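You operate a simulated robot arm through the tools that you are given. There is no shell and no other tool.

The job below is to be done with a simulated robot arm. You get a single attempt, and the scene is never put back.

TASK
Last the grey shoe on the post at its own size and the long time.
Fine: set both before the stroke; the size is printed on the shoe. Post in, green lever to HOLD, press GO for one stroke, lever back to FREE.

Only the result counts: the job must be done as asked and must still hold three seconds after the hand-in. Knocking over, shifting, dropping, spilling or breaking anything else fails it.

THE ROBOT
A 7-joint arm with a fingered hand, fixed in place. Base frame: the origin is at the foot of the arm, x ahead of it, y to its left, z up. Units: cm, degrees, N and s.
Its first joint turns from -166.0 to 166.0 degrees. Payload 3.7 kg.
Tool frame: the origin (TCP) lies between the finger pads and is the grasp point; the fingertips stand 2.5 cm ahead of it; z points along the fingers, y is the line along which they close. The gripper opens to 8.8 cm. The gripper's body begins 2.9 cm behind the TCP. The gripper is a hand of 5 fingers: y runs from the thumb to the fingers, the wrist lies at [-1.3, -10.6, -17.4] in the tool frame, and closing takes about 1.5 s.
Orientation is told as [roll, pitch, yaw] about the base's x, y, z axes, in that order, counted from this pose: with the fingers straight down and the wrist toward the robot, the tool's x, y and z point along [0, 1, 0], [1, 0, 0] and [0, 0, -1] of the base frame.

THE INTERFACE
- The arm moves only by the tool send_rows. Its arguments are lists of equal length, an entry for each row: "dp": the shift along the tool's x, y, z in mm, a list of three; "delta_rot": the turn, a rotation vector about the tool's x, y, z in degrees, a list of three. In form: {"dp": [[tx, ty, tz], ...], "delta_rot": [[ax, ay, az], ...]}. A call has 1 to 20 rows; each row is the pose to reach, as a shift and turn from the pose commanded when the call began, along the tool's axes at that moment. "grip" is the gripper command, from -1 (fully open) to 1 (shut), values between in proportion, set as the call begins (left out, the last holds). Rows are played at 5 a second. More than 5 cm and 8.6 degrees between two rows, or a gripper value outside its range, and nothing of the call is played. A pose out of reach is approached as far as the arm can. The call stops where the force on the tool passes 50 N (or 10 N more than at its start, if that is more) or the arm is blocked; 0.2 s more then pass. Each finger travels about 10.8 cm/s and halts on what it meets, pressing with about 27 N; the grip force reading is that of the motor and also rises with nothing between the fingers. The clock runs only during rows and for 0.2 s after the last one: add rows that repeat a pose to give the fingers time. It gives the time, the measured TCP pose, the force on the tool (base axes), the opening and the grip force at its end, in the units of the frame above (readings bear some noise), with the torque about the TCP (base axes, N m) and any sound that the robot's microphone picked up, and new pictures: "show" is both (left out), scene, wrist or none.
- Cameras (640 x 400 px; columns grow to the right, rows downward): "scene" is fixed at [22.28, -50.21, 165.47]; the picture's right is [0.85, -0.53, 0.00], its down [-0.23, -0.37, -0.90] and it looks along [0.48, 0.77, -0.43] (base axes); focal length 352 px, centre (320, 200). "wrist" rides on the gripper at [5.9, -7.9, -10.5] in the tool frame; the picture's right is [-0.73, 0.32, -0.61], its down [-0.62, -0.68, 0.38] and it looks along [-0.29, 0.66, 0.70] (tool axes); focal length 234 px, centre (320, 200).
- hand_shape(shape): the hand has 5 fingers and takes this shape, open, in about a second: jaw (thumb against the fingers, like two jaws); tri (thumb and two fingers); tip (a fingertip pinch); poke (one finger out to press); point (the index stretched); flat (the hand flat); cup (the hand cupped); fist (a fist). The gripper value then closes the fingers along that shape, each until it touches; the sizes above hold for jaw. It gives what a move gives, with no picture.
- measure_at(camera, pixels): for up to 12 pixels [column, row] of the newest picture of that camera ("zoom" is the newest enlarged one), the place [x, y, z] in the base frame of the surface seen there, good to about 0.2 cm. It takes no simulated time.
- zoom(camera, box): a new picture of the part [left, top, right, bottom] of that camera's present view, enlarged. It takes no simulated time.
- sign_off(): hands the job in; it is judged then, once.

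Unless the task says otherwise, let go and move clear before handing in.

The tools are called as name(argument=value, ...) on one line, values as JSON. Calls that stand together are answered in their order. send_rows: Moves the arm, as the interface text tells. Its arguments: {"type":"object","properties":{"dp":{"type":"array","items":{"type":"array","items":{"type":"number"}}},"delta_rot":{"type":"array","items":{"type":"array","items":{"type":"number"}}},"grip":{"type":"number"},"show":{"type":"string","enum":["both","scene","wrist","none"]}},"required":["dp","delta_rot"]} The other tools are called the same way: hand_shape (shape) gives the hand a shape; measure_at (camera, pixels) gives the place of the surface under pixels of a picture; zoom (camera, box) takes an enlarged picture of a part of a camera's view; sign_off () hands the job in.

At the start:

```text
t: 0.0
position: [39.77, 17.49, 142.47]
orientation: [0.1, 0.0, 0.0]
ft_force: [-0.5, 0.8, -0.1]
wrist_torque: [-0.01, 0.01, 0.04]
opening: 8.77
gripper_force: 0.0
shape: jaw
```

scene: 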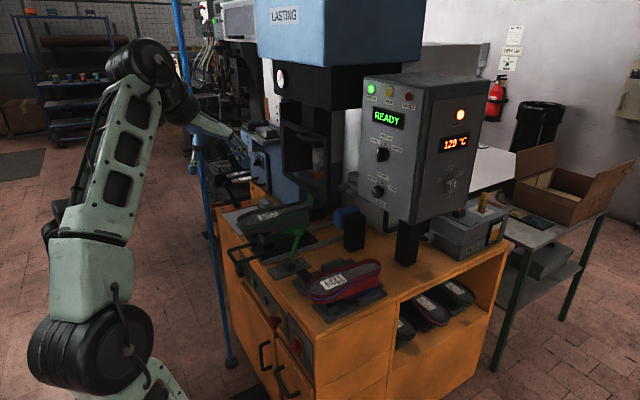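
wrist: 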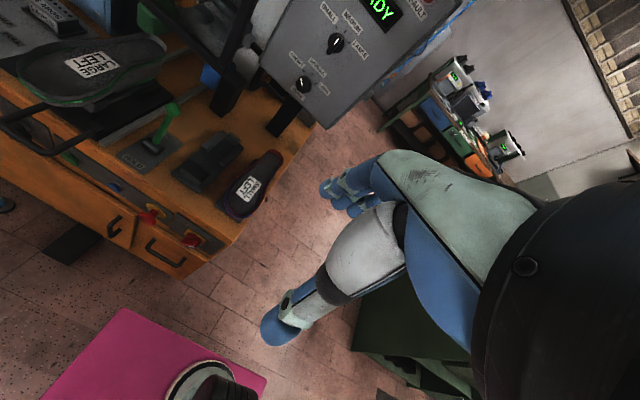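

The scene shows a lasting machine with a panel (READY, 120 °C), two knobs near (382,153) and (377,190), a grey shoe near (272,220) and a red one near (345,283). I'll zoom in to read the labels and controls.

zoom(camera="scene", box=[350, 70, 490, 230])

zoom(camera="scene", box=[210, 180, 400, 320])

zoom(camera="wrist", box=[0, 0, 320, 200])

zoom(camera="wrist", box=[250, 0, 450, 125])

```text
2.50 times, centred on (420, 150) of scene
```

zoom: 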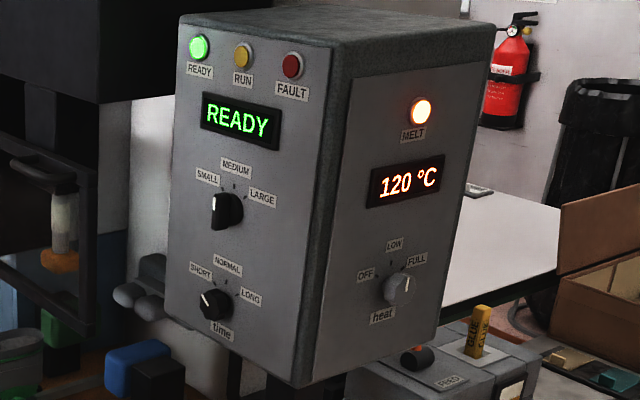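

```text
2.86 times, centred on (305, 250) of scene
```

zoom: 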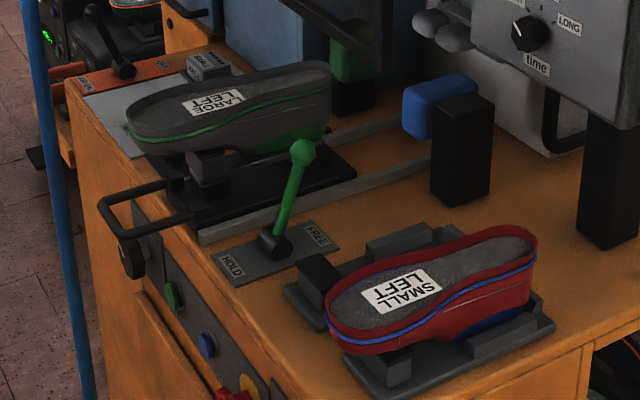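

```text
2.00 times, centred on (160, 100) of wrist
```

zoom: 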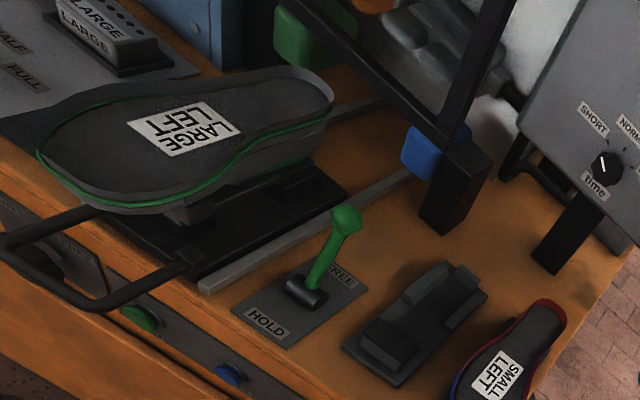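

```text
3.20 times, centred on (350, 62) of wrist
```

zoom: 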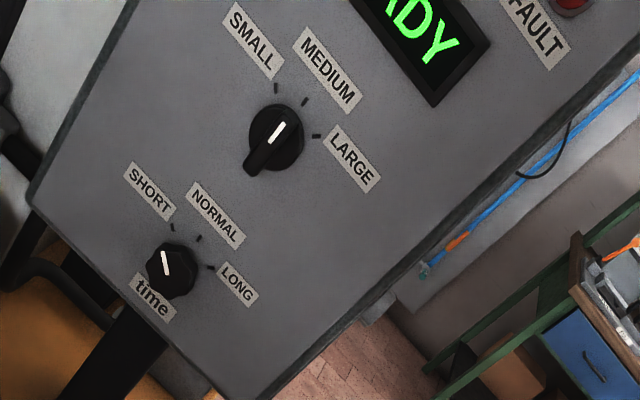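

The shoe on the post reads LARGE LEFT; the time knob seems at SHORT. I'll look closer at the shoe label, the knobs' pointers, the front buttons, and the left side items.

zoom(camera="scene", box=[365, 125, 425, 210])

zoom(camera="scene", box=[225, 255, 320, 370])

zoom(camera="scene", box=[205, 180, 325, 260])

zoom(camera="wrist", box=[0, 0, 128, 80])

zoom(camera="wrist", box=[0, 100, 240, 260])

zoom(camera="scene", box=[180, 0, 400, 220])

```text
4.71 times, centred on (395, 168) of scene
```

zoom: 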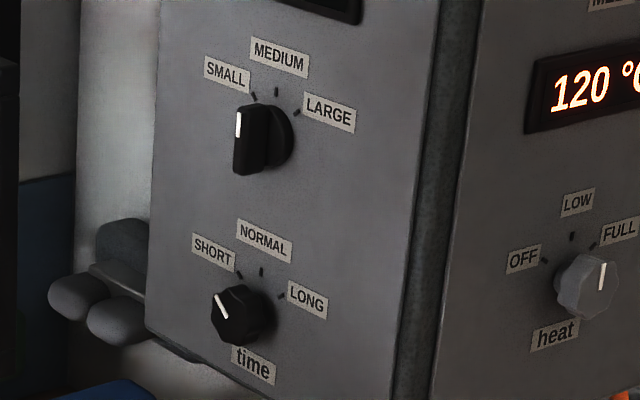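

```text
3.48 times, centred on (272, 312) of scene
```

zoom: 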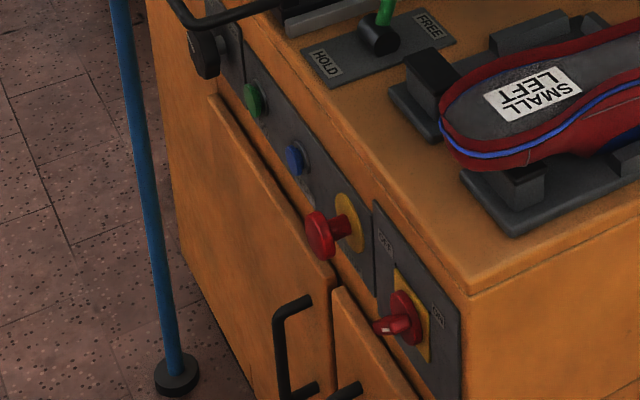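

```text
5.00 times, centred on (265, 220) of scene
```

zoom: 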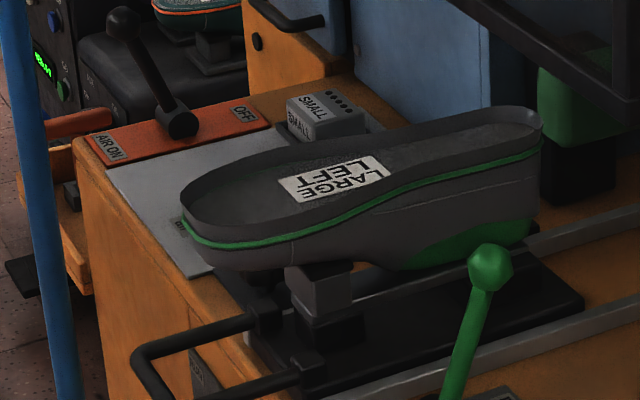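

```text
5.00 times, centred on (64, 40) of wrist
```

zoom: 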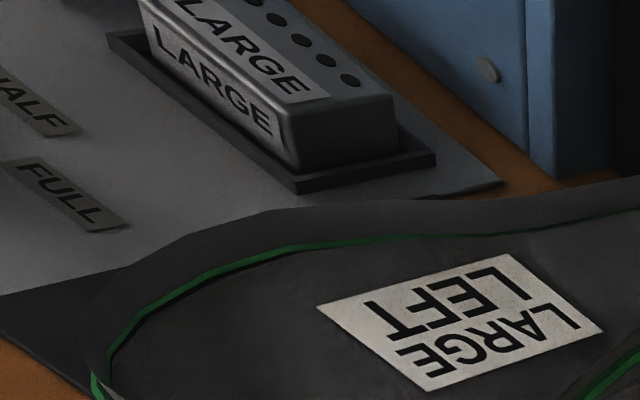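

```text
2.50 times, centred on (120, 180) of wrist
```

zoom: 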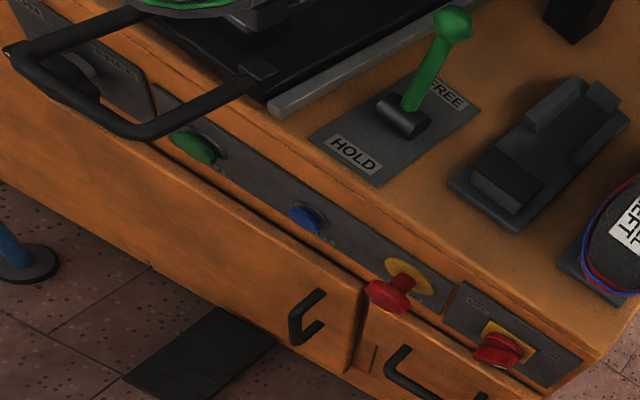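

```text
1.82 times, centred on (290, 110) of scene
```

zoom: 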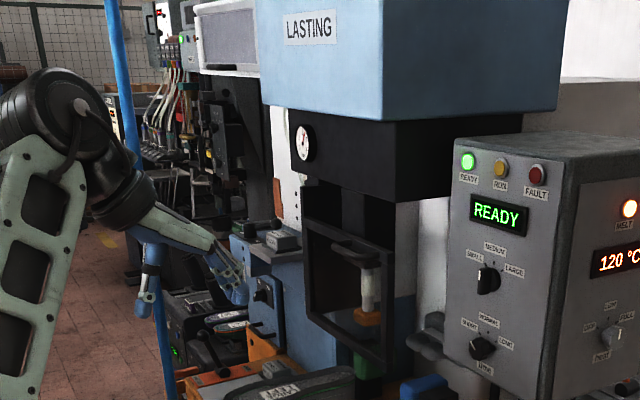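

The size knob pointer (zoom 238,125) stands at MEDIUM and time at SHORT. I'll zoom in tighter on the front panel, air lever, and the neighbouring parts, and measure key points.

zoom(camera="wrist", box=[0, 95, 80, 145])

zoom(camera="wrist", box=[60, 140, 140, 200])

zoom(camera="wrist", box=[130, 190, 240, 260])

zoom(camera="scene", box=[250, 70, 370, 230])

zoom(camera="scene", box=[430, 195, 520, 265])

zoom(camera="scene", box=[180, 120, 300, 240])

```text
8.00 times, centred on (40, 120) of wrist
```

zoom: 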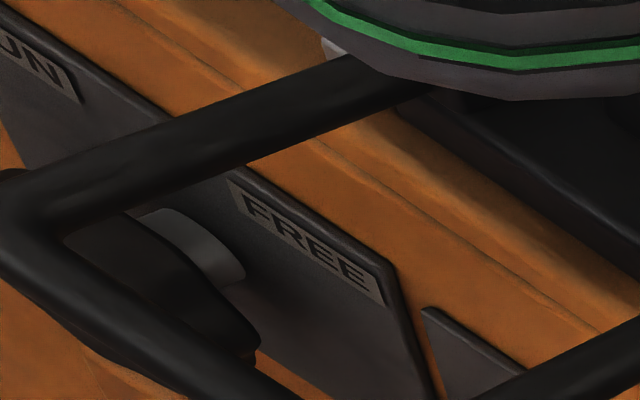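

```text
6.67 times, centred on (100, 170) of wrist
```

zoom: 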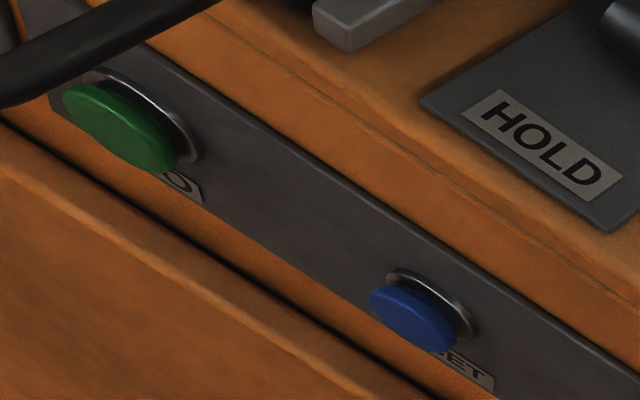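

```text
5.71 times, centred on (185, 225) of wrist
```

zoom: 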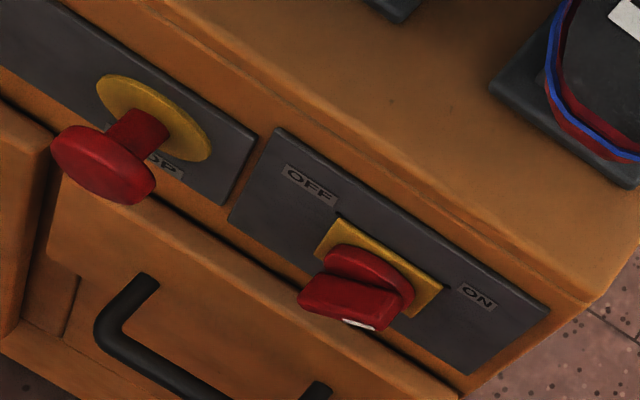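

```text
2.50 times, centred on (310, 150) of scene
```

zoom: 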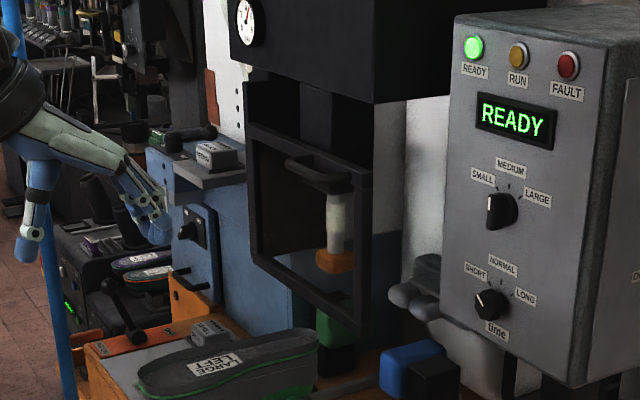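

```text
5.71 times, centred on (475, 230) of scene
```

zoom: 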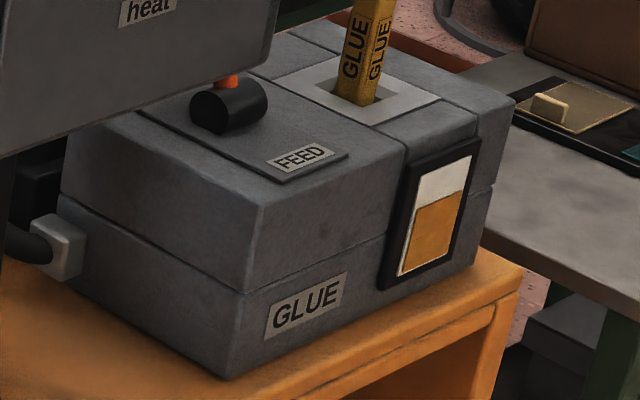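

```text
3.33 times, centred on (240, 180) of scene
```

zoom: 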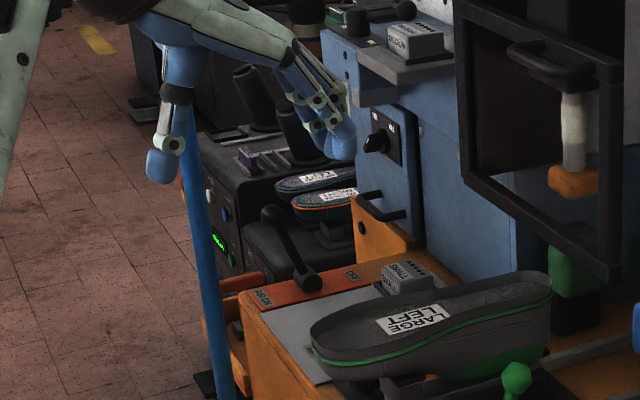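

The green button carries a label ending in "O" (GO) and the blue one "…ET" (RESET). Now I'll measure key places to get the geometry.

measure_at(camera="scene", pixels=[[382, 153], [377, 190], [388, 150], [380, 187], [299, 232], [295, 258], [281, 270], [305, 262], [252, 208], [232, 252], [245, 284], [257, 300]])

measure_at(camera="wrist", pixels=[[170, 108], [150, 145], [72, 157], [112, 186], [12, 102], [63, 138], [80, 135], [90, 65], [200, 160], [245, 190], [305, 86], [336, 43]])

measure_at(camera="scene", pixels=[[370, 100], [405, 115], [368, 205], [410, 220], [283, 77], [290, 140], [320, 155], [322, 178], [350, 225], [345, 210], [450, 185], [412, 240]])

```text
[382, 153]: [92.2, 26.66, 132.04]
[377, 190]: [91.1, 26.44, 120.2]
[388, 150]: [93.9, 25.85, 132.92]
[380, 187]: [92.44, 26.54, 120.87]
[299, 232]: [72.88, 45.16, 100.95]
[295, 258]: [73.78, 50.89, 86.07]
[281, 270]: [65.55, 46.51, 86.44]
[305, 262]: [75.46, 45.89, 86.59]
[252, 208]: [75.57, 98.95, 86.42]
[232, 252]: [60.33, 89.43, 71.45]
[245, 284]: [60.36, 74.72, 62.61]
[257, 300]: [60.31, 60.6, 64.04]
```

```text
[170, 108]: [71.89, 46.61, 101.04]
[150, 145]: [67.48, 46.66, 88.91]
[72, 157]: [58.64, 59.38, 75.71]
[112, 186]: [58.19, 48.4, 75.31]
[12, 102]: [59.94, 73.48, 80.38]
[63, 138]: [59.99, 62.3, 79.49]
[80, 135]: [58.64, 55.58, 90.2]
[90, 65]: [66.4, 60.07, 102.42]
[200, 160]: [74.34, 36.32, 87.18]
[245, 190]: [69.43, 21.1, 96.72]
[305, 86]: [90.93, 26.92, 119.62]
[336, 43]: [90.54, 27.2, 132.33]
```

```text
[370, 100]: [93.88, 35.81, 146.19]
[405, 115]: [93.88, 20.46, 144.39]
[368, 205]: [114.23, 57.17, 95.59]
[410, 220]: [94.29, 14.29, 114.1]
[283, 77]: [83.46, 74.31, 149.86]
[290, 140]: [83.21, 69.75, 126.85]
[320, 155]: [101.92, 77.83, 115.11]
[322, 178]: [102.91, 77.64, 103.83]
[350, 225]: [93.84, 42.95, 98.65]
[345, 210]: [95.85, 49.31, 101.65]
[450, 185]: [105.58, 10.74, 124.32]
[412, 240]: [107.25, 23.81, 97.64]
```

Measurements give the layout: front of machine faces -x, panel face at x≈93.9 with size knob at (90.5, 26.5, 132.4) and time knob at (90.9, 26.6, 120). I'll turn the hand to face +x and come in front of the knobs at a safe distance.

send_rows(dp=[[8, 21, 9], [16, 42, 18], [24, 63, 27], [32, 84, 36], [40, 105, 45], [48, 126, 54], [56, 147, 63], [64, 168, 72], [72, 189, 81], [80, 210, 90], [88, 230, 100], [88, 230, 100]], delta_rot=[[-8.2, 0, 0], [-16.4, 0, 0], [-24.5, 0, 0], [-32.7, 0, 0], [-40.9, 0, 0], [-49.1, 0, 0], [-57.3, 0, 0], [-65.5, 0, 0], [-73.6, 0, 0], [-81.8, 0, 0], [-90, 0, 0], [-90, 0, 0]])

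```text
t: 2.0
position: [51.39, 8.9, 144.52]
orientation: [60.7, -74.9, -64.2]
ft_force: [-0.7, -0.9, 0.4]
wrist_torque: [-0.03, -0.01, 0.0]
opening: 8.8
gripper_force: 0.0
shape: jaw
stopped in row 10: the arm was blocked; the commanded pose is now the measured one
```

scene: 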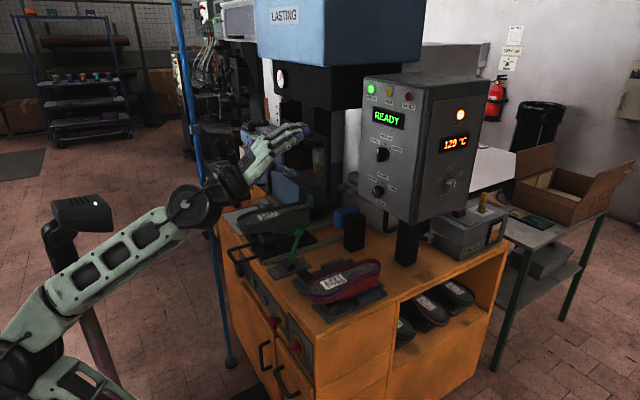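
wrist: 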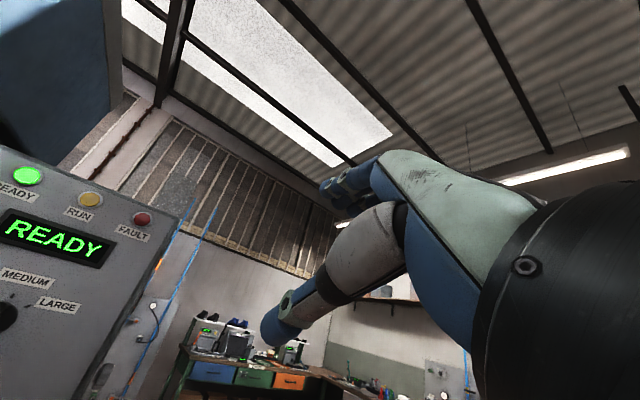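

The arm stopped as blocked (probably a joint limit near the base) at (51.4, 8.9, 144.5), with the hand already nearly facing +x; the panel is visible at left of the wrist picture. I'll continue moving forward and left slowly without extra rotation.

send_rows(dp=[[14, -15, 11], [29, -30, 23], [43, -45, 34], [58, -59, 45], [72, -74, 57], [87, -89, 68], [101, -104, 79], [116, -119, 90], [130, -134, 102], [144, -148, 113], [144, -148, 113]], delta_rot=[[0, 0, 0], [0, 0, 0], [0, 0, 0], [0, 0, 0], [0, 0, 0], [0, 0, 0], [0, 0, 0], [0, 0, 0], [0, 0, 0], [0, 0, 0], [0, 0, 0]])

```text
t: 2.8
position: [48.7, 3.32, 146.12]
orientation: [84.5, -68.1, -89.5]
ft_force: [-0.3, 0.3, 0.2]
wrist_torque: [0.0, 0.01, 0.01]
opening: 8.8
gripper_force: 0.1
shape: jaw
stopped in row 3: the arm was blocked; the commanded pose is now the measured one
```

scene: 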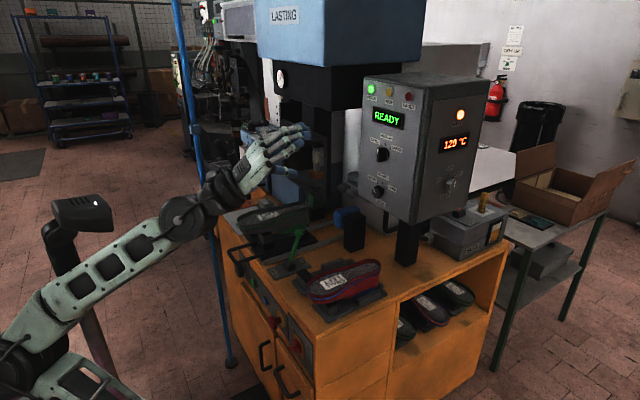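
wrist: 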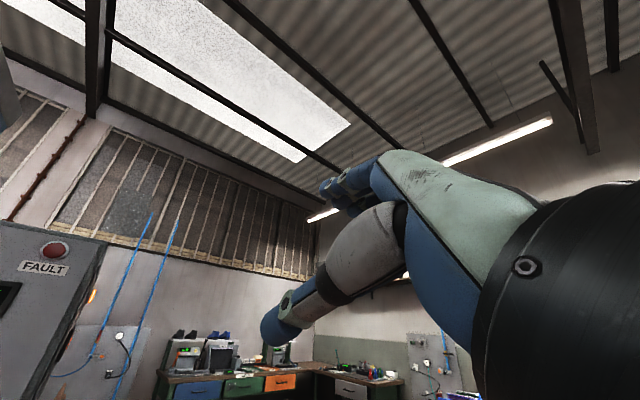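

The arm drifted the wrong way (now at 48.7, 3.3, 146.1), which suggests it is jammed at a joint limit so close to its base. I'll drive straight forward along the fingers to stretch it out.

send_rows(dp=[[0, 0, 12], [0, 0, 24], [0, 0, 36], [0, 0, 48], [0, 0, 60], [0, 0, 72], [0, 0, 84], [0, 0, 96], [0, 0, 108], [0, 0, 120]], delta_rot=[[0, 0, 0], [0, 0, 0], [0, 0, 0], [0, 0, 0], [0, 0, 0], [0, 0, 0], [0, 0, 0], [0, 0, 0], [0, 0, 0], [0, 0, 0]])

```text
t: 4.8
position: [56.82, 7.07, 146.09]
orientation: [85.4, -68.1, -82.4]
ft_force: [0.4, 0.4, -0.3]
wrist_torque: [-0.02, -0.02, 0.02]
opening: 8.77
gripper_force: 0.2
shape: jaw
stopped in row 9: the arm was blocked; the commanded pose is now the measured one
```

scene: 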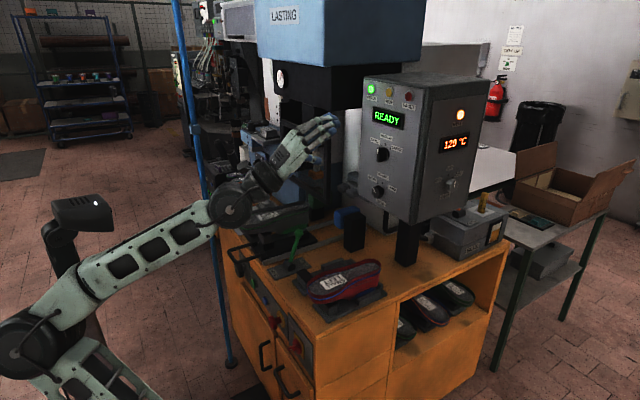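
wrist: 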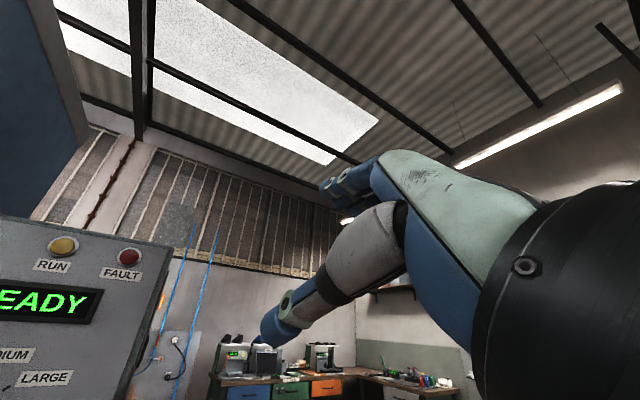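

The arm moves but is fighting some limit, rolling the hand toward +z about its own axis. I'll test whether rolling further (+ about tool z) is free while easing forward.

send_rows(dp=[[0, 0, 5], [0, 0, 10], [0, 0, 15], [0, 0, 20], [0, 0, 25], [0, 0, 30]], delta_rot=[[0, 0, 6], [0, 0, 12], [0, 0, 18], [0, 0, 24], [0, 0, 30], [0, 0, 36]], show="none")

```text
t: 5.5
position: [57.45, 7.67, 144.96]
orientation: [84.8, -49.1, -73.7]
ft_force: [-0.1, 0.7, -0.3]
wrist_torque: [0.0, -0.01, -0.02]
opening: 8.77
gripper_force: 0.1
shape: jaw
stopped in row 3: the arm was blocked; the commanded pose is now the measured one
```

The likely cause is a wrist singularity: with the wrist below the fingers, hand axis lines up with the forearm. Rolling is free, so I'll keep rolling (+ about tool z) away from that, slower.

send_rows(dp=[[0, 0, 0], [0, 0, 0], [0, 0, 0], [0, 0, 0], [0, 0, 0], [0, 0, 0], [0, 0, 0], [0, 0, 0], [0, 0, 0], [0, 0, 0]], delta_rot=[[0, 0, 4], [0, 0, 8], [0, 0, 12], [0, 0, 16], [0, 0, 20], [0, 0, 24], [0, 0, 28], [0, 0, 32], [0, 0, 36], [0, 0, 40]])

```text
t: 6.5
position: [57.23, 7.44, 143.58]
orientation: [84.4, -30.1, -67.2]
ft_force: [0.9, 0.3, 0.4]
wrist_torque: [0.02, 0.02, -0.01]
opening: 8.79
gripper_force: 0.0
shape: jaw
stopped in row 4: the arm was blocked; the commanded pose is now the measured one
```

scene: 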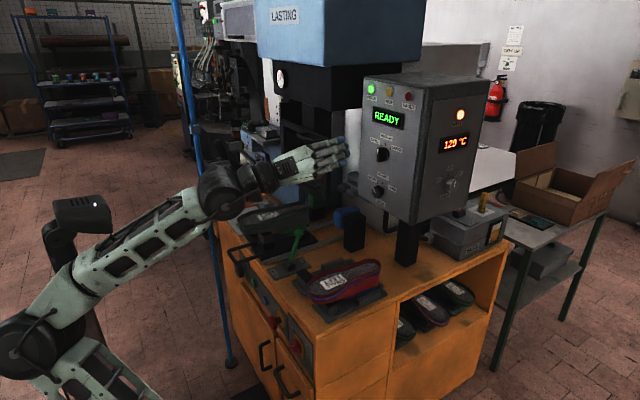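
wrist: 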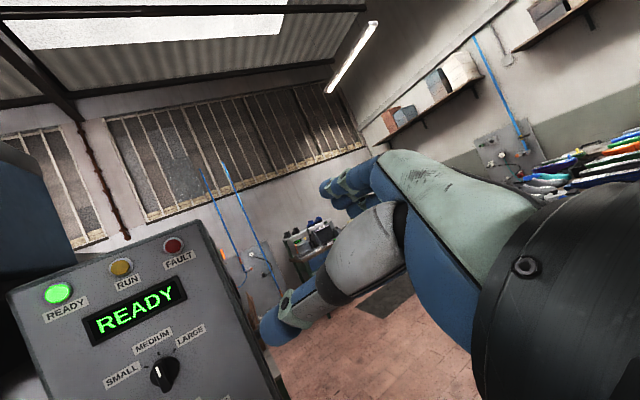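

Each time the fingers swing toward +y while the roll succeeds, so one wrist joint seems to be at its end. I'll tip the hand back to pointing down here, to leave that configuration and try another one.

send_rows(dp=[[0, 0, 0], [0, 0, 0], [0, 0, 0], [0, 0, 0], [0, 0, 0], [0, 0, 0], [0, 0, 0], [0, 0, 0], [0, 0, 0], [0, 0, 0], [0, 0, 0], [0, 0, 0], [0, 0, 0]], delta_rot=[[3.6, -6.1, 0], [7.2, -12.3, 0], [10.7, -18.4, 0], [14.3, -24.5, 0], [17.9, -30.6, 0], [21.5, -36.8, 0], [25, -42.9, 0], [28.6, -49, 0], [32.2, -55.1, 0], [35.8, -61.3, 0], [39.3, -67.4, 0], [42.9, -73.5, 0], [42.9, -73.5, 0]])

```text
t: 9.3
position: [57.19, 7.79, 143.91]
orientation: [0.0, -0.5, -39.7]
ft_force: [0.3, -1.0, 0.3]
wrist_torque: [0.01, 0.0, -0.04]
opening: 8.79
gripper_force: 0.1
shape: jaw
```

scene: 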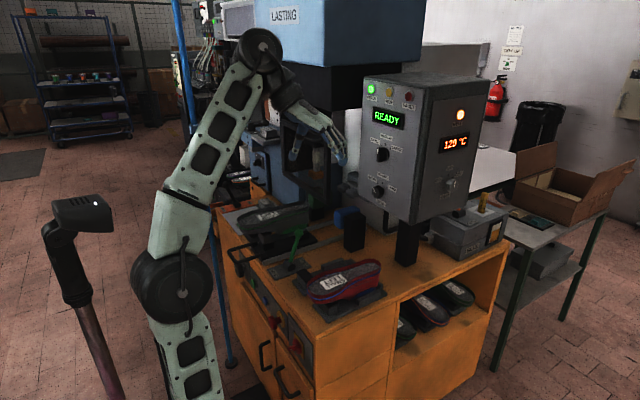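
wrist: 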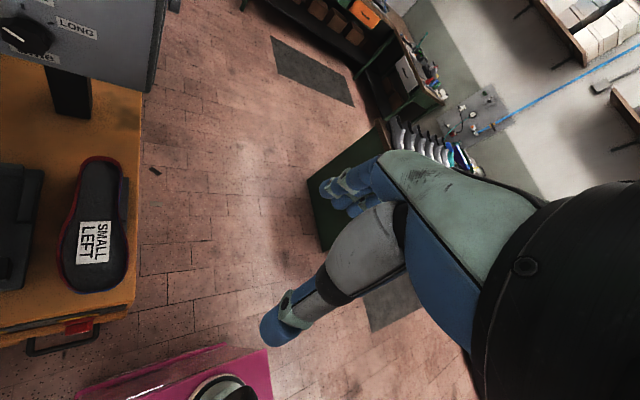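

Back to fingers-down cleanly with yaw about -40. I'll yaw further to -90 (wrist to the left) and then pitch the fingers up toward the panel.

send_rows(dp=[[0, 0, 0], [0, 0, 0], [0, 0, 0], [0, 0, 0], [0, 0, 0], [0, 0, 0], [0, 0, 0], [0, 0, 0], [0, 0, 0]], delta_rot=[[0, 0, 6.3], [0, 0, 12.6], [0, 0, 18.9], [0, 0, 25.2], [0, 0, 31.5], [0, 0, 37.8], [0, 0, 44.1], [0, 0, 50.3], [0, 0, 50.3]], show="scene")

```text
t: 11.3
position: [66.92, 7.61, 133.69]
orientation: [1.5, -0.7, -82.5]
ft_force: [-0.2, -0.7, 0.2]
wrist_torque: [0.04, 0.0, 0.04]
opening: 8.79
gripper_force: 0.0
shape: jaw
out of reach, approached as far as the arm can: row 2, 3, 4, 5, 6, 7, 8, 9
```

scene: 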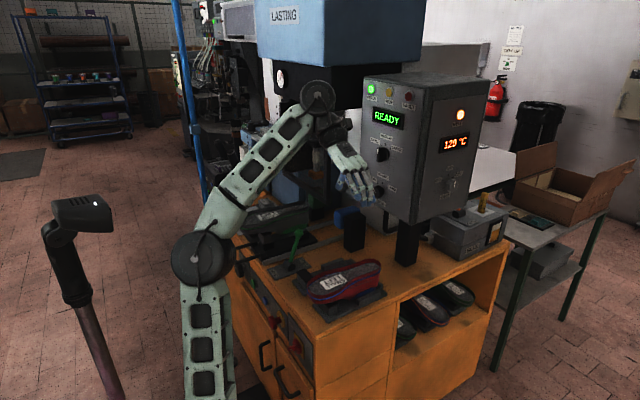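

Reached fingers-down with yaw -82 at (66.9, 7.6, 133.7). Now I'll pitch the fingers up toward +x by turning about tool y.

send_rows(dp=[[0, 0, 0], [0, 0, 0], [0, 0, 0], [0, 0, 0], [0, 0, 0], [0, 0, 0], [0, 0, 0], [0, 0, 0], [0, 0, 0], [0, 0, 0], [0, 0, 0], [0, 0, 0], [0, 0, 0], [0, 0, 0]], delta_rot=[[0, 7, 0], [0, 14, 0], [0, 21, 0], [0, 28, 0], [0, 35, 0], [0, 42, 0], [0, 49, 0], [0, 56, 0], [0, 63, 0], [0, 70, 0], [0, 77, 0], [0, 84, 0], [0, 90, 0], [0, 90, 0]])

```text
t: 13.7
position: [71.07, -1.9, 132.9]
orientation: [76.6, 8.0, -84.9]
ft_force: [-0.6, 0.3, -0.4]
wrist_torque: [0.0, 0.0, -0.02]
opening: 8.79
gripper_force: 0.1
shape: jaw
stopped in row 12: the arm was blocked; the commanded pose is now the measured one
```

scene: 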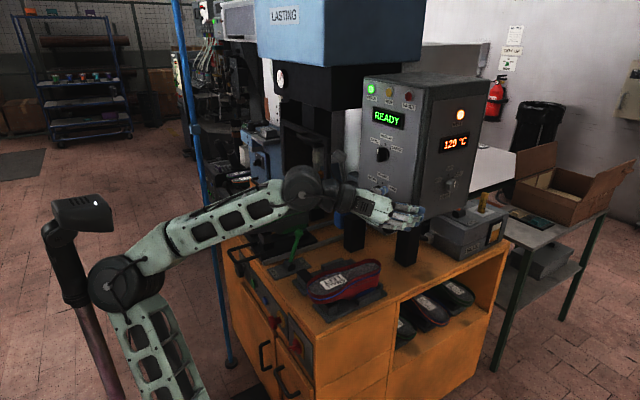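
wrist: 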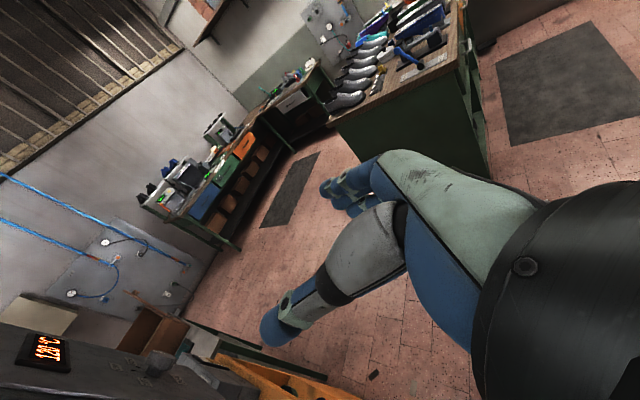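

The hand now nearly faces +x with wrist to the left, though it drifted to y=-1.9. I'll measure the arm's joints in the picture to understand its configuration.

measure_at(camera="scene", pixels=[[120, 287], [303, 190], [345, 200], [230, 222], [160, 345], [140, 250], [328, 192], [370, 210], [420, 213], [75, 210], [90, 350], [180, 390]])

```text
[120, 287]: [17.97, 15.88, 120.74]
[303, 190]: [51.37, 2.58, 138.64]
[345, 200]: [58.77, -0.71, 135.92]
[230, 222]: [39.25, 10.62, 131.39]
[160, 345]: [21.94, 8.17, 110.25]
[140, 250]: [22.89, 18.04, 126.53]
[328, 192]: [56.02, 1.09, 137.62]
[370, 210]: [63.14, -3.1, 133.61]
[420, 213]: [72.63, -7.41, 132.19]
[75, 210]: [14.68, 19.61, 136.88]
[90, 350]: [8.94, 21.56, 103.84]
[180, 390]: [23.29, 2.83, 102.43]
```

The elbow sits near the black lamp-like post at (75,210)–(95,340); it may be what blocks the arm. I'll measure that post.

measure_at(camera="scene", pixels=[[62, 260], [80, 235], [50, 205], [110, 205], [95, 202], [78, 320], [88, 370], [65, 300], [110, 215], [45, 240], [83, 345], [95, 395]])

zoom(camera="scene", box=[0, 170, 240, 400])

```text
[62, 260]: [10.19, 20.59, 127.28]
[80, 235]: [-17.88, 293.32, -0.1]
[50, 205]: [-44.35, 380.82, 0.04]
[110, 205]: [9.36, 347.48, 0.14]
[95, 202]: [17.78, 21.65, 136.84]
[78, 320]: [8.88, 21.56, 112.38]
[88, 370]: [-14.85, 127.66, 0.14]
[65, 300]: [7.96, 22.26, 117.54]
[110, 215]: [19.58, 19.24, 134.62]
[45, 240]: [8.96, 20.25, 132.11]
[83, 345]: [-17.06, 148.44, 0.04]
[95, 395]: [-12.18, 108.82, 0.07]
```

```text
1.74 times, centred on (120, 285) of scene
```

zoom: 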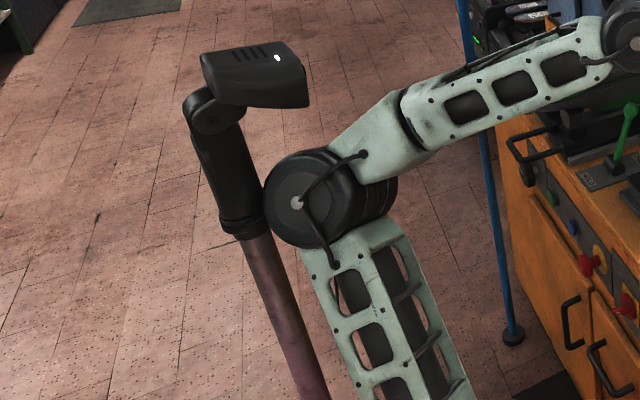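

The black post is the robot's own head stand, standing at about (9, 21, 112), and the elbow disc touches it: that is what blocks the arm. Stretching forward should carry the elbow away, so I'll move forward first.

send_rows(dp=[[0, 0, 12], [0, 0, 24], [0, 0, 36], [0, 0, 48], [0, 0, 60], [0, 0, 72], [0, 0, 84], [0, 0, 96], [0, 0, 96]], delta_rot=[[0, 0, 0], [0, 0, 0], [0, 0, 0], [0, 0, 0], [0, 0, 0], [0, 0, 0], [0, 0, 0], [0, 0, 0], [0, 0, 0]])

```text
t: 15.7
position: [80.18, -0.27, 130.97]
orientation: [76.9, 7.6, -84.7]
ft_force: [-0.3, 0.5, 0.2]
wrist_torque: [-0.01, 0.04, -0.03]
opening: 8.8
gripper_force: 0.1
shape: jaw
```

scene: 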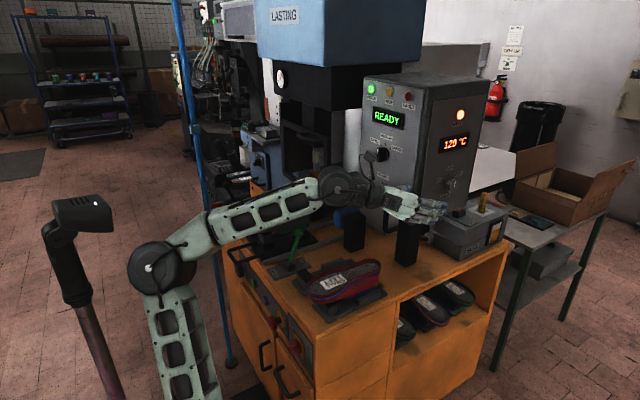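
wrist: 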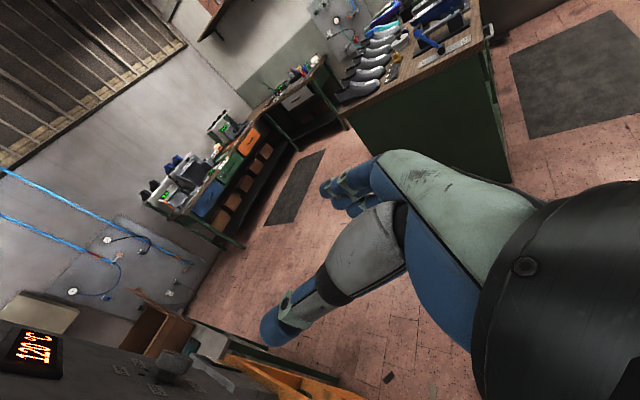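

Forward motion worked freely. Now I'll slide left (+y) to line up with the knobs at y≈26.5, keeping x at 80.

send_rows(dp=[[-1, -22, 2.4], [-2, -44, 4.7], [-3.5, -66, 7], [-4.6, -88, 9.5], [-5.8, -110, 12], [-7, -132, 14], [-8, -154, 16.6], [-9, -176, 19], [-10.4, -198, 21.3], [-11.6, -220, 23.7], [-12.7, -242, 26], [-13.9, -263, 28.4], [-13.9, -263, 28.4]], delta_rot=[[0, 0, 0], [0, 0, 0], [0, 0, 0], [0, 0, 0], [0, 0, 0], [0, 0, 0], [0, 0, 0], [0, 0, 0], [0, 0, 0], [0, 0, 0], [0, 0, 0], [0, 0, 0], [0, 0, 0]])

```text
t: 18.5
position: [80.26, 26.13, 132.2]
orientation: [76.9, 7.6, -84.6]
ft_force: [0.6, 0.0, 0.3]
wrist_torque: [-0.01, -0.01, 0.0]
opening: 8.79
gripper_force: 0.1
shape: jaw
```

scene: 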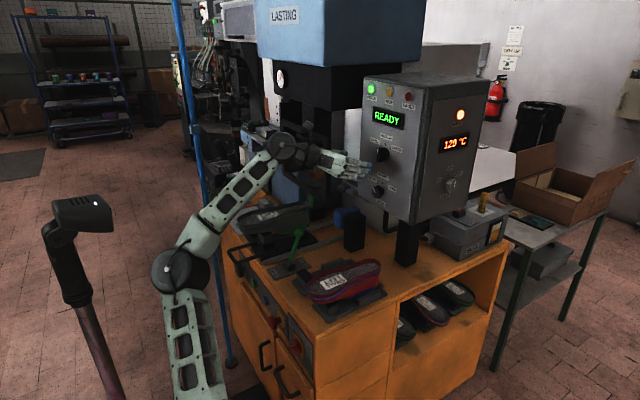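
wrist: 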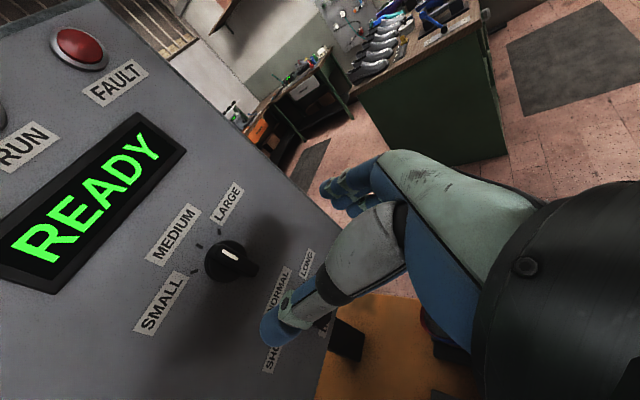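

Now the hand is in front of the panel at (80.3, 26.1, 132.2), and the size knob shows at wrist (228,260). Zoom in to read it and measure.

zoom(camera="wrist", box=[120, 170, 340, 380])

zoom(camera="scene", box=[270, 90, 430, 230])

measure_at(camera="wrist", pixels=[[228, 260], [231, 254], [248, 268], [212, 262], [225, 245], [200, 246], [220, 231], [195, 271], [175, 235], [230, 205], [250, 280], [280, 230]])

```text
1.90 times, centred on (230, 275) of wrist
```

zoom: 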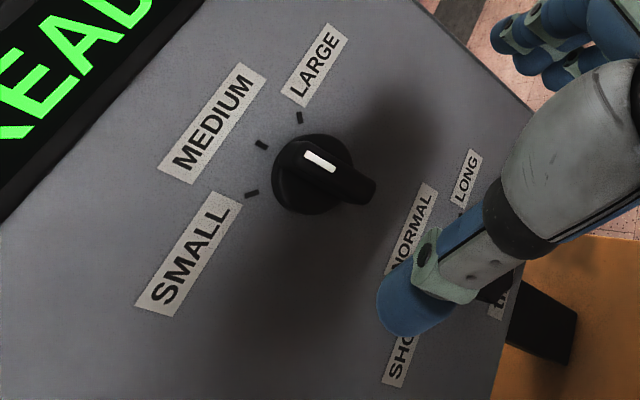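

```text
2.86 times, centred on (350, 160) of scene
```

zoom: 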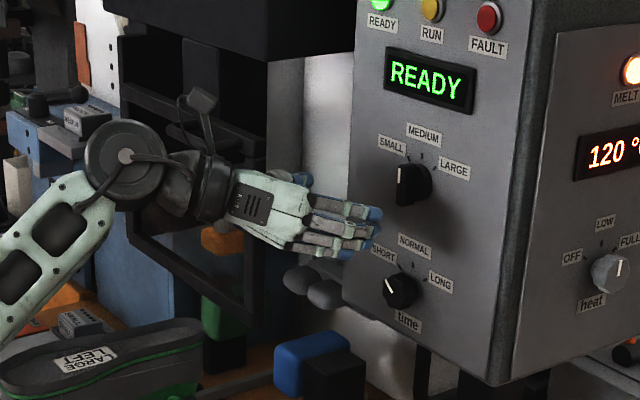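

```text
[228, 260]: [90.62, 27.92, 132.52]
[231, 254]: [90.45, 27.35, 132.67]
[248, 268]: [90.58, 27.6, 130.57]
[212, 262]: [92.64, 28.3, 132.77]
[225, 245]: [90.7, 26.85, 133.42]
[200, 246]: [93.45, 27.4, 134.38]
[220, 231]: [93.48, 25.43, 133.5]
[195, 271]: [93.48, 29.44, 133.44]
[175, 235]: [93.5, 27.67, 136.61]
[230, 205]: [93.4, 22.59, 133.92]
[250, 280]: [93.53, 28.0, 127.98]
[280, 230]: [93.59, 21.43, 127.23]
```

Ticks give the size knob's axis at y≈27.4, z≈131.5 with SMALL/MEDIUM/LARGE at -45/0/+45°, bar upright at MEDIUM, bar front at x≈90.5. I'll square the hand to the panel and stop at x=84 in front of it.

send_rows(dp=[[0, -1, 5], [0, -3, 12], [0.3, -5, 20], [0.5, -6.5, 28], [0.7, -8.5, 38.9], [0.7, -8.5, 38.9], [0.7, -8.5, 38.9]], delta_rot=[[-1.2, 2.7, -1.4], [-2.5, 5.4, -2.8], [-3.7, 8.1, -4.2], [-5, 10.8, -5.6], [-6.2, 13.5, -7], [-6.2, 13.5, -7], [-6.2, 13.5, -7]])

```text
t: 20.1
position: [83.87, 27.52, 131.64]
orientation: [90.1, 0.1, -90.2]
ft_force: [0.0, -0.2, -0.3]
wrist_torque: [-0.02, 0.0, 0.02]
opening: 8.79
gripper_force: 0.0
shape: jaw
```

scene: 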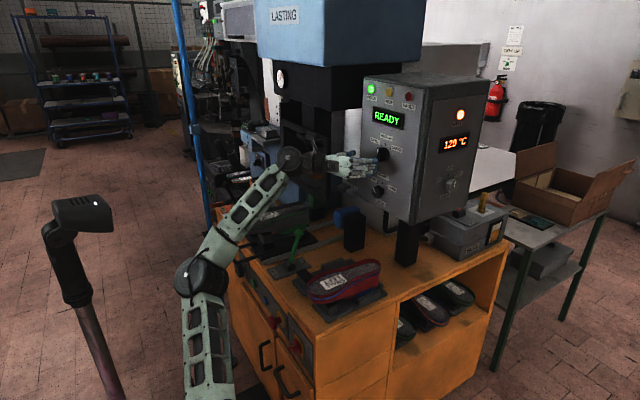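
wrist: 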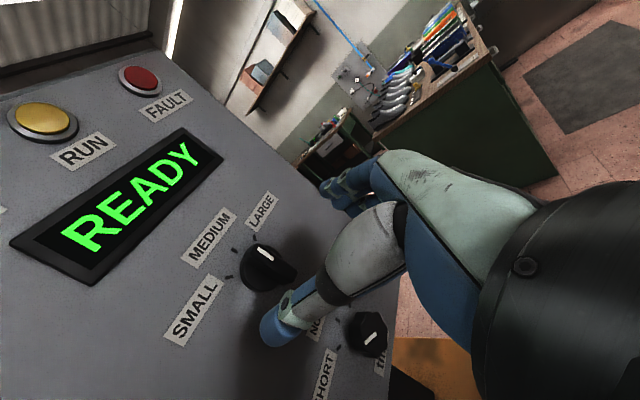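

The hand is squared ([90,0,-90]) at (83.9, 27.5, 131.6). I'll advance so the fingertips straddle the knob's bar (TCP x≈89.3).

send_rows(dp=[[0, 0, 10], [0, 0, 20], [0, 0, 30], [0, 0, 40], [0, 0, 48], [0, 0, 54], [0, 0, 54]], delta_rot=[[0, 0, 0], [0, 0, 0], [0, 0, 0], [0, 0, 0], [0, 0, 0], [0, 0, 0], [0, 0, 0]])

zoom(camera="scene", box=[310, 110, 430, 210])

zoom(camera="wrist", box=[180, 120, 420, 360])

```text
t: 21.7
position: [89.16, 27.49, 131.8]
orientation: [90.1, 0.1, -90.2]
ft_force: [0.4, -0.2, -0.3]
wrist_torque: [0.01, 0.0, 0.0]
opening: 8.81
gripper_force: 0.2
shape: jaw
```

scene: 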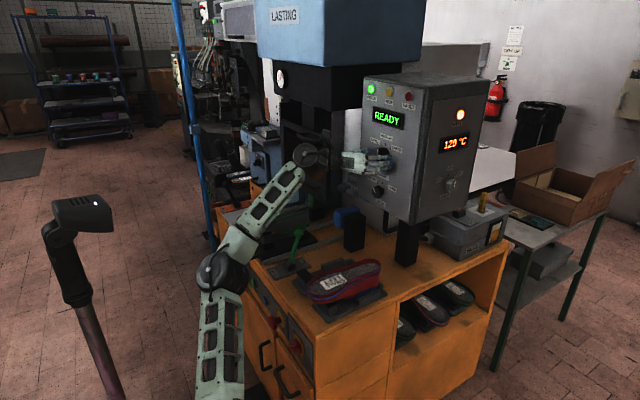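
wrist: 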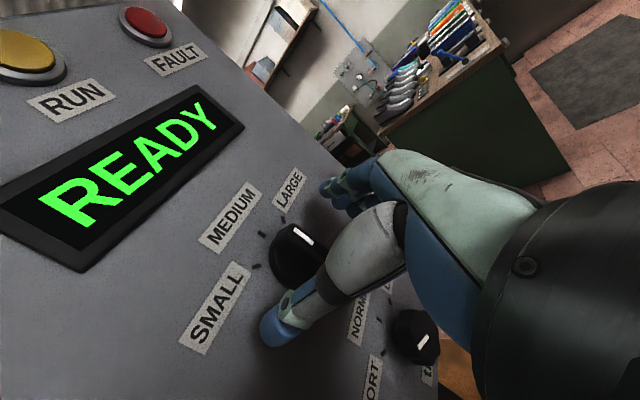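

```text
4.00 times, centred on (370, 160) of scene
```

zoom: 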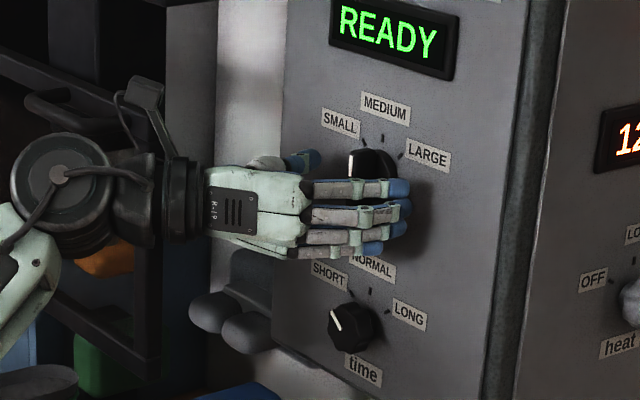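

```text
1.67 times, centred on (300, 240) of wrist
```

zoom: 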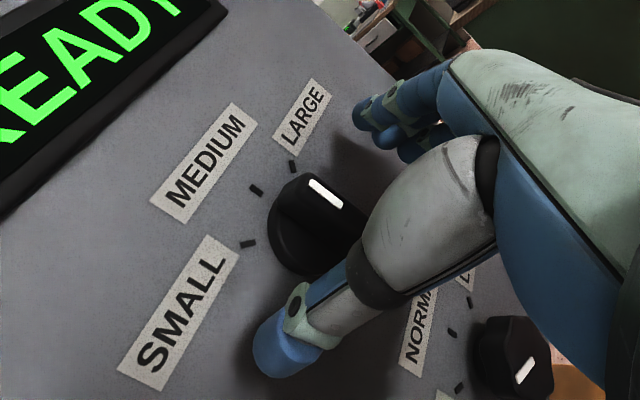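

Fingertips straddle the knob area; I'll measure the fingertip and thumb tip positions to confirm alignment before closing.

measure_at(camera="scene", pixels=[[369, 157], [371, 162], [368, 167], [363, 172], [386, 150], [372, 150], [387, 157]])

measure_at(camera="wrist", pixels=[[270, 330], [285, 310], [325, 190], [340, 200], [300, 235], [305, 240], [310, 260], [290, 255]])

```text
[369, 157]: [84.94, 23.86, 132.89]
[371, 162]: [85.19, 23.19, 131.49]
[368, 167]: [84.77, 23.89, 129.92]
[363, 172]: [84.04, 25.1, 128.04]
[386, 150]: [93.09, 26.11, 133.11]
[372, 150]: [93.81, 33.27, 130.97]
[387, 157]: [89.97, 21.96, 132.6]
```

```text
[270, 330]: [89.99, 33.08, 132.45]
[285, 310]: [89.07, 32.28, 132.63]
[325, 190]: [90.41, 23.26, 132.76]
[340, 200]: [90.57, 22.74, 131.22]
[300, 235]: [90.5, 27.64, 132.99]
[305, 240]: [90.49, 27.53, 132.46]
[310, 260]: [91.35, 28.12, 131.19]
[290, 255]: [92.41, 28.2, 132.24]
```

Thumb tip (y≈33) and fingertips (y≈23) bracket the bar centred at y≈27.5. I'll go 3 mm deeper and close.

send_rows(dp=[[0, 0, 3], [0, 0, 3], [0, 0, 3], [0, 0, 3], [0, 0, 3], [0, 0, 3], [0, 0, 3], [0, 0, 3], [0, 0, 3]], delta_rot=[[0, 0, 0], [0, 0, 0], [0, 0, 0], [0, 0, 0], [0, 0, 0], [0, 0, 0], [0, 0, 0], [0, 0, 0], [0, 0, 0]], grip=1)

zoom(camera="wrist", box=[180, 120, 420, 360])

zoom(camera="scene", box=[310, 110, 430, 210])

```text
t: 23.7
position: [89.62, 27.41, 131.72]
orientation: [90.1, 0.0, -90.1]
ft_force: [3.0, 0.4, -0.2]
wrist_torque: [-0.05, -0.01, 0.04]
opening: 0.78
gripper_force: 27.6
shape: jaw
```

scene: 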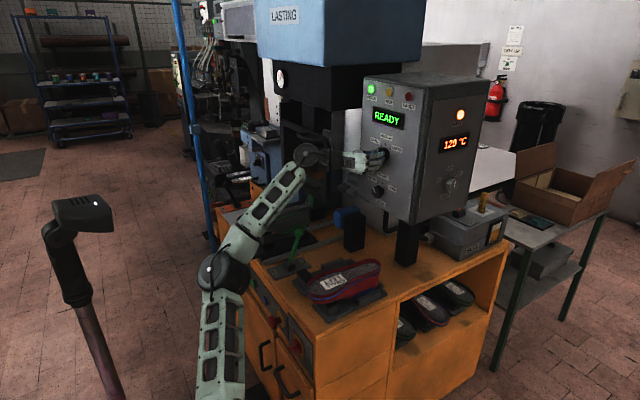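
wrist: 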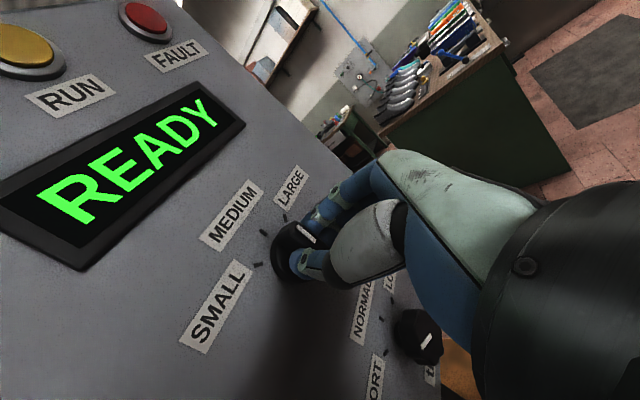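

```text
1.67 times, centred on (300, 240) of wrist
```

zoom: 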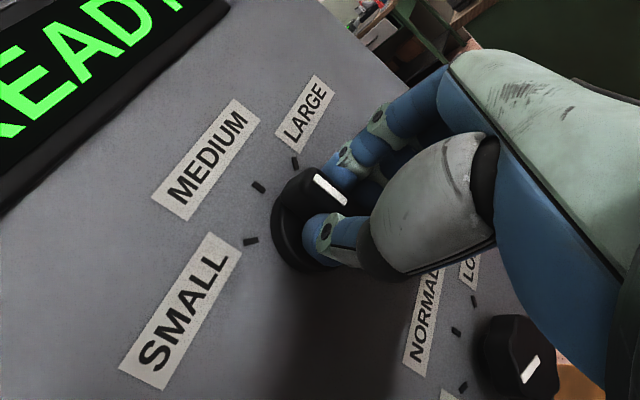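

```text
4.00 times, centred on (370, 160) of scene
```

zoom: 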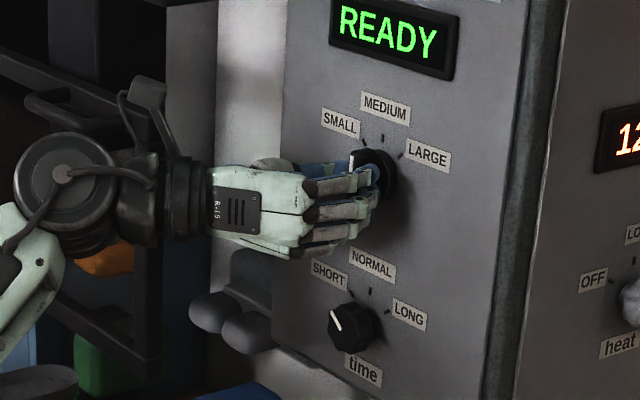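

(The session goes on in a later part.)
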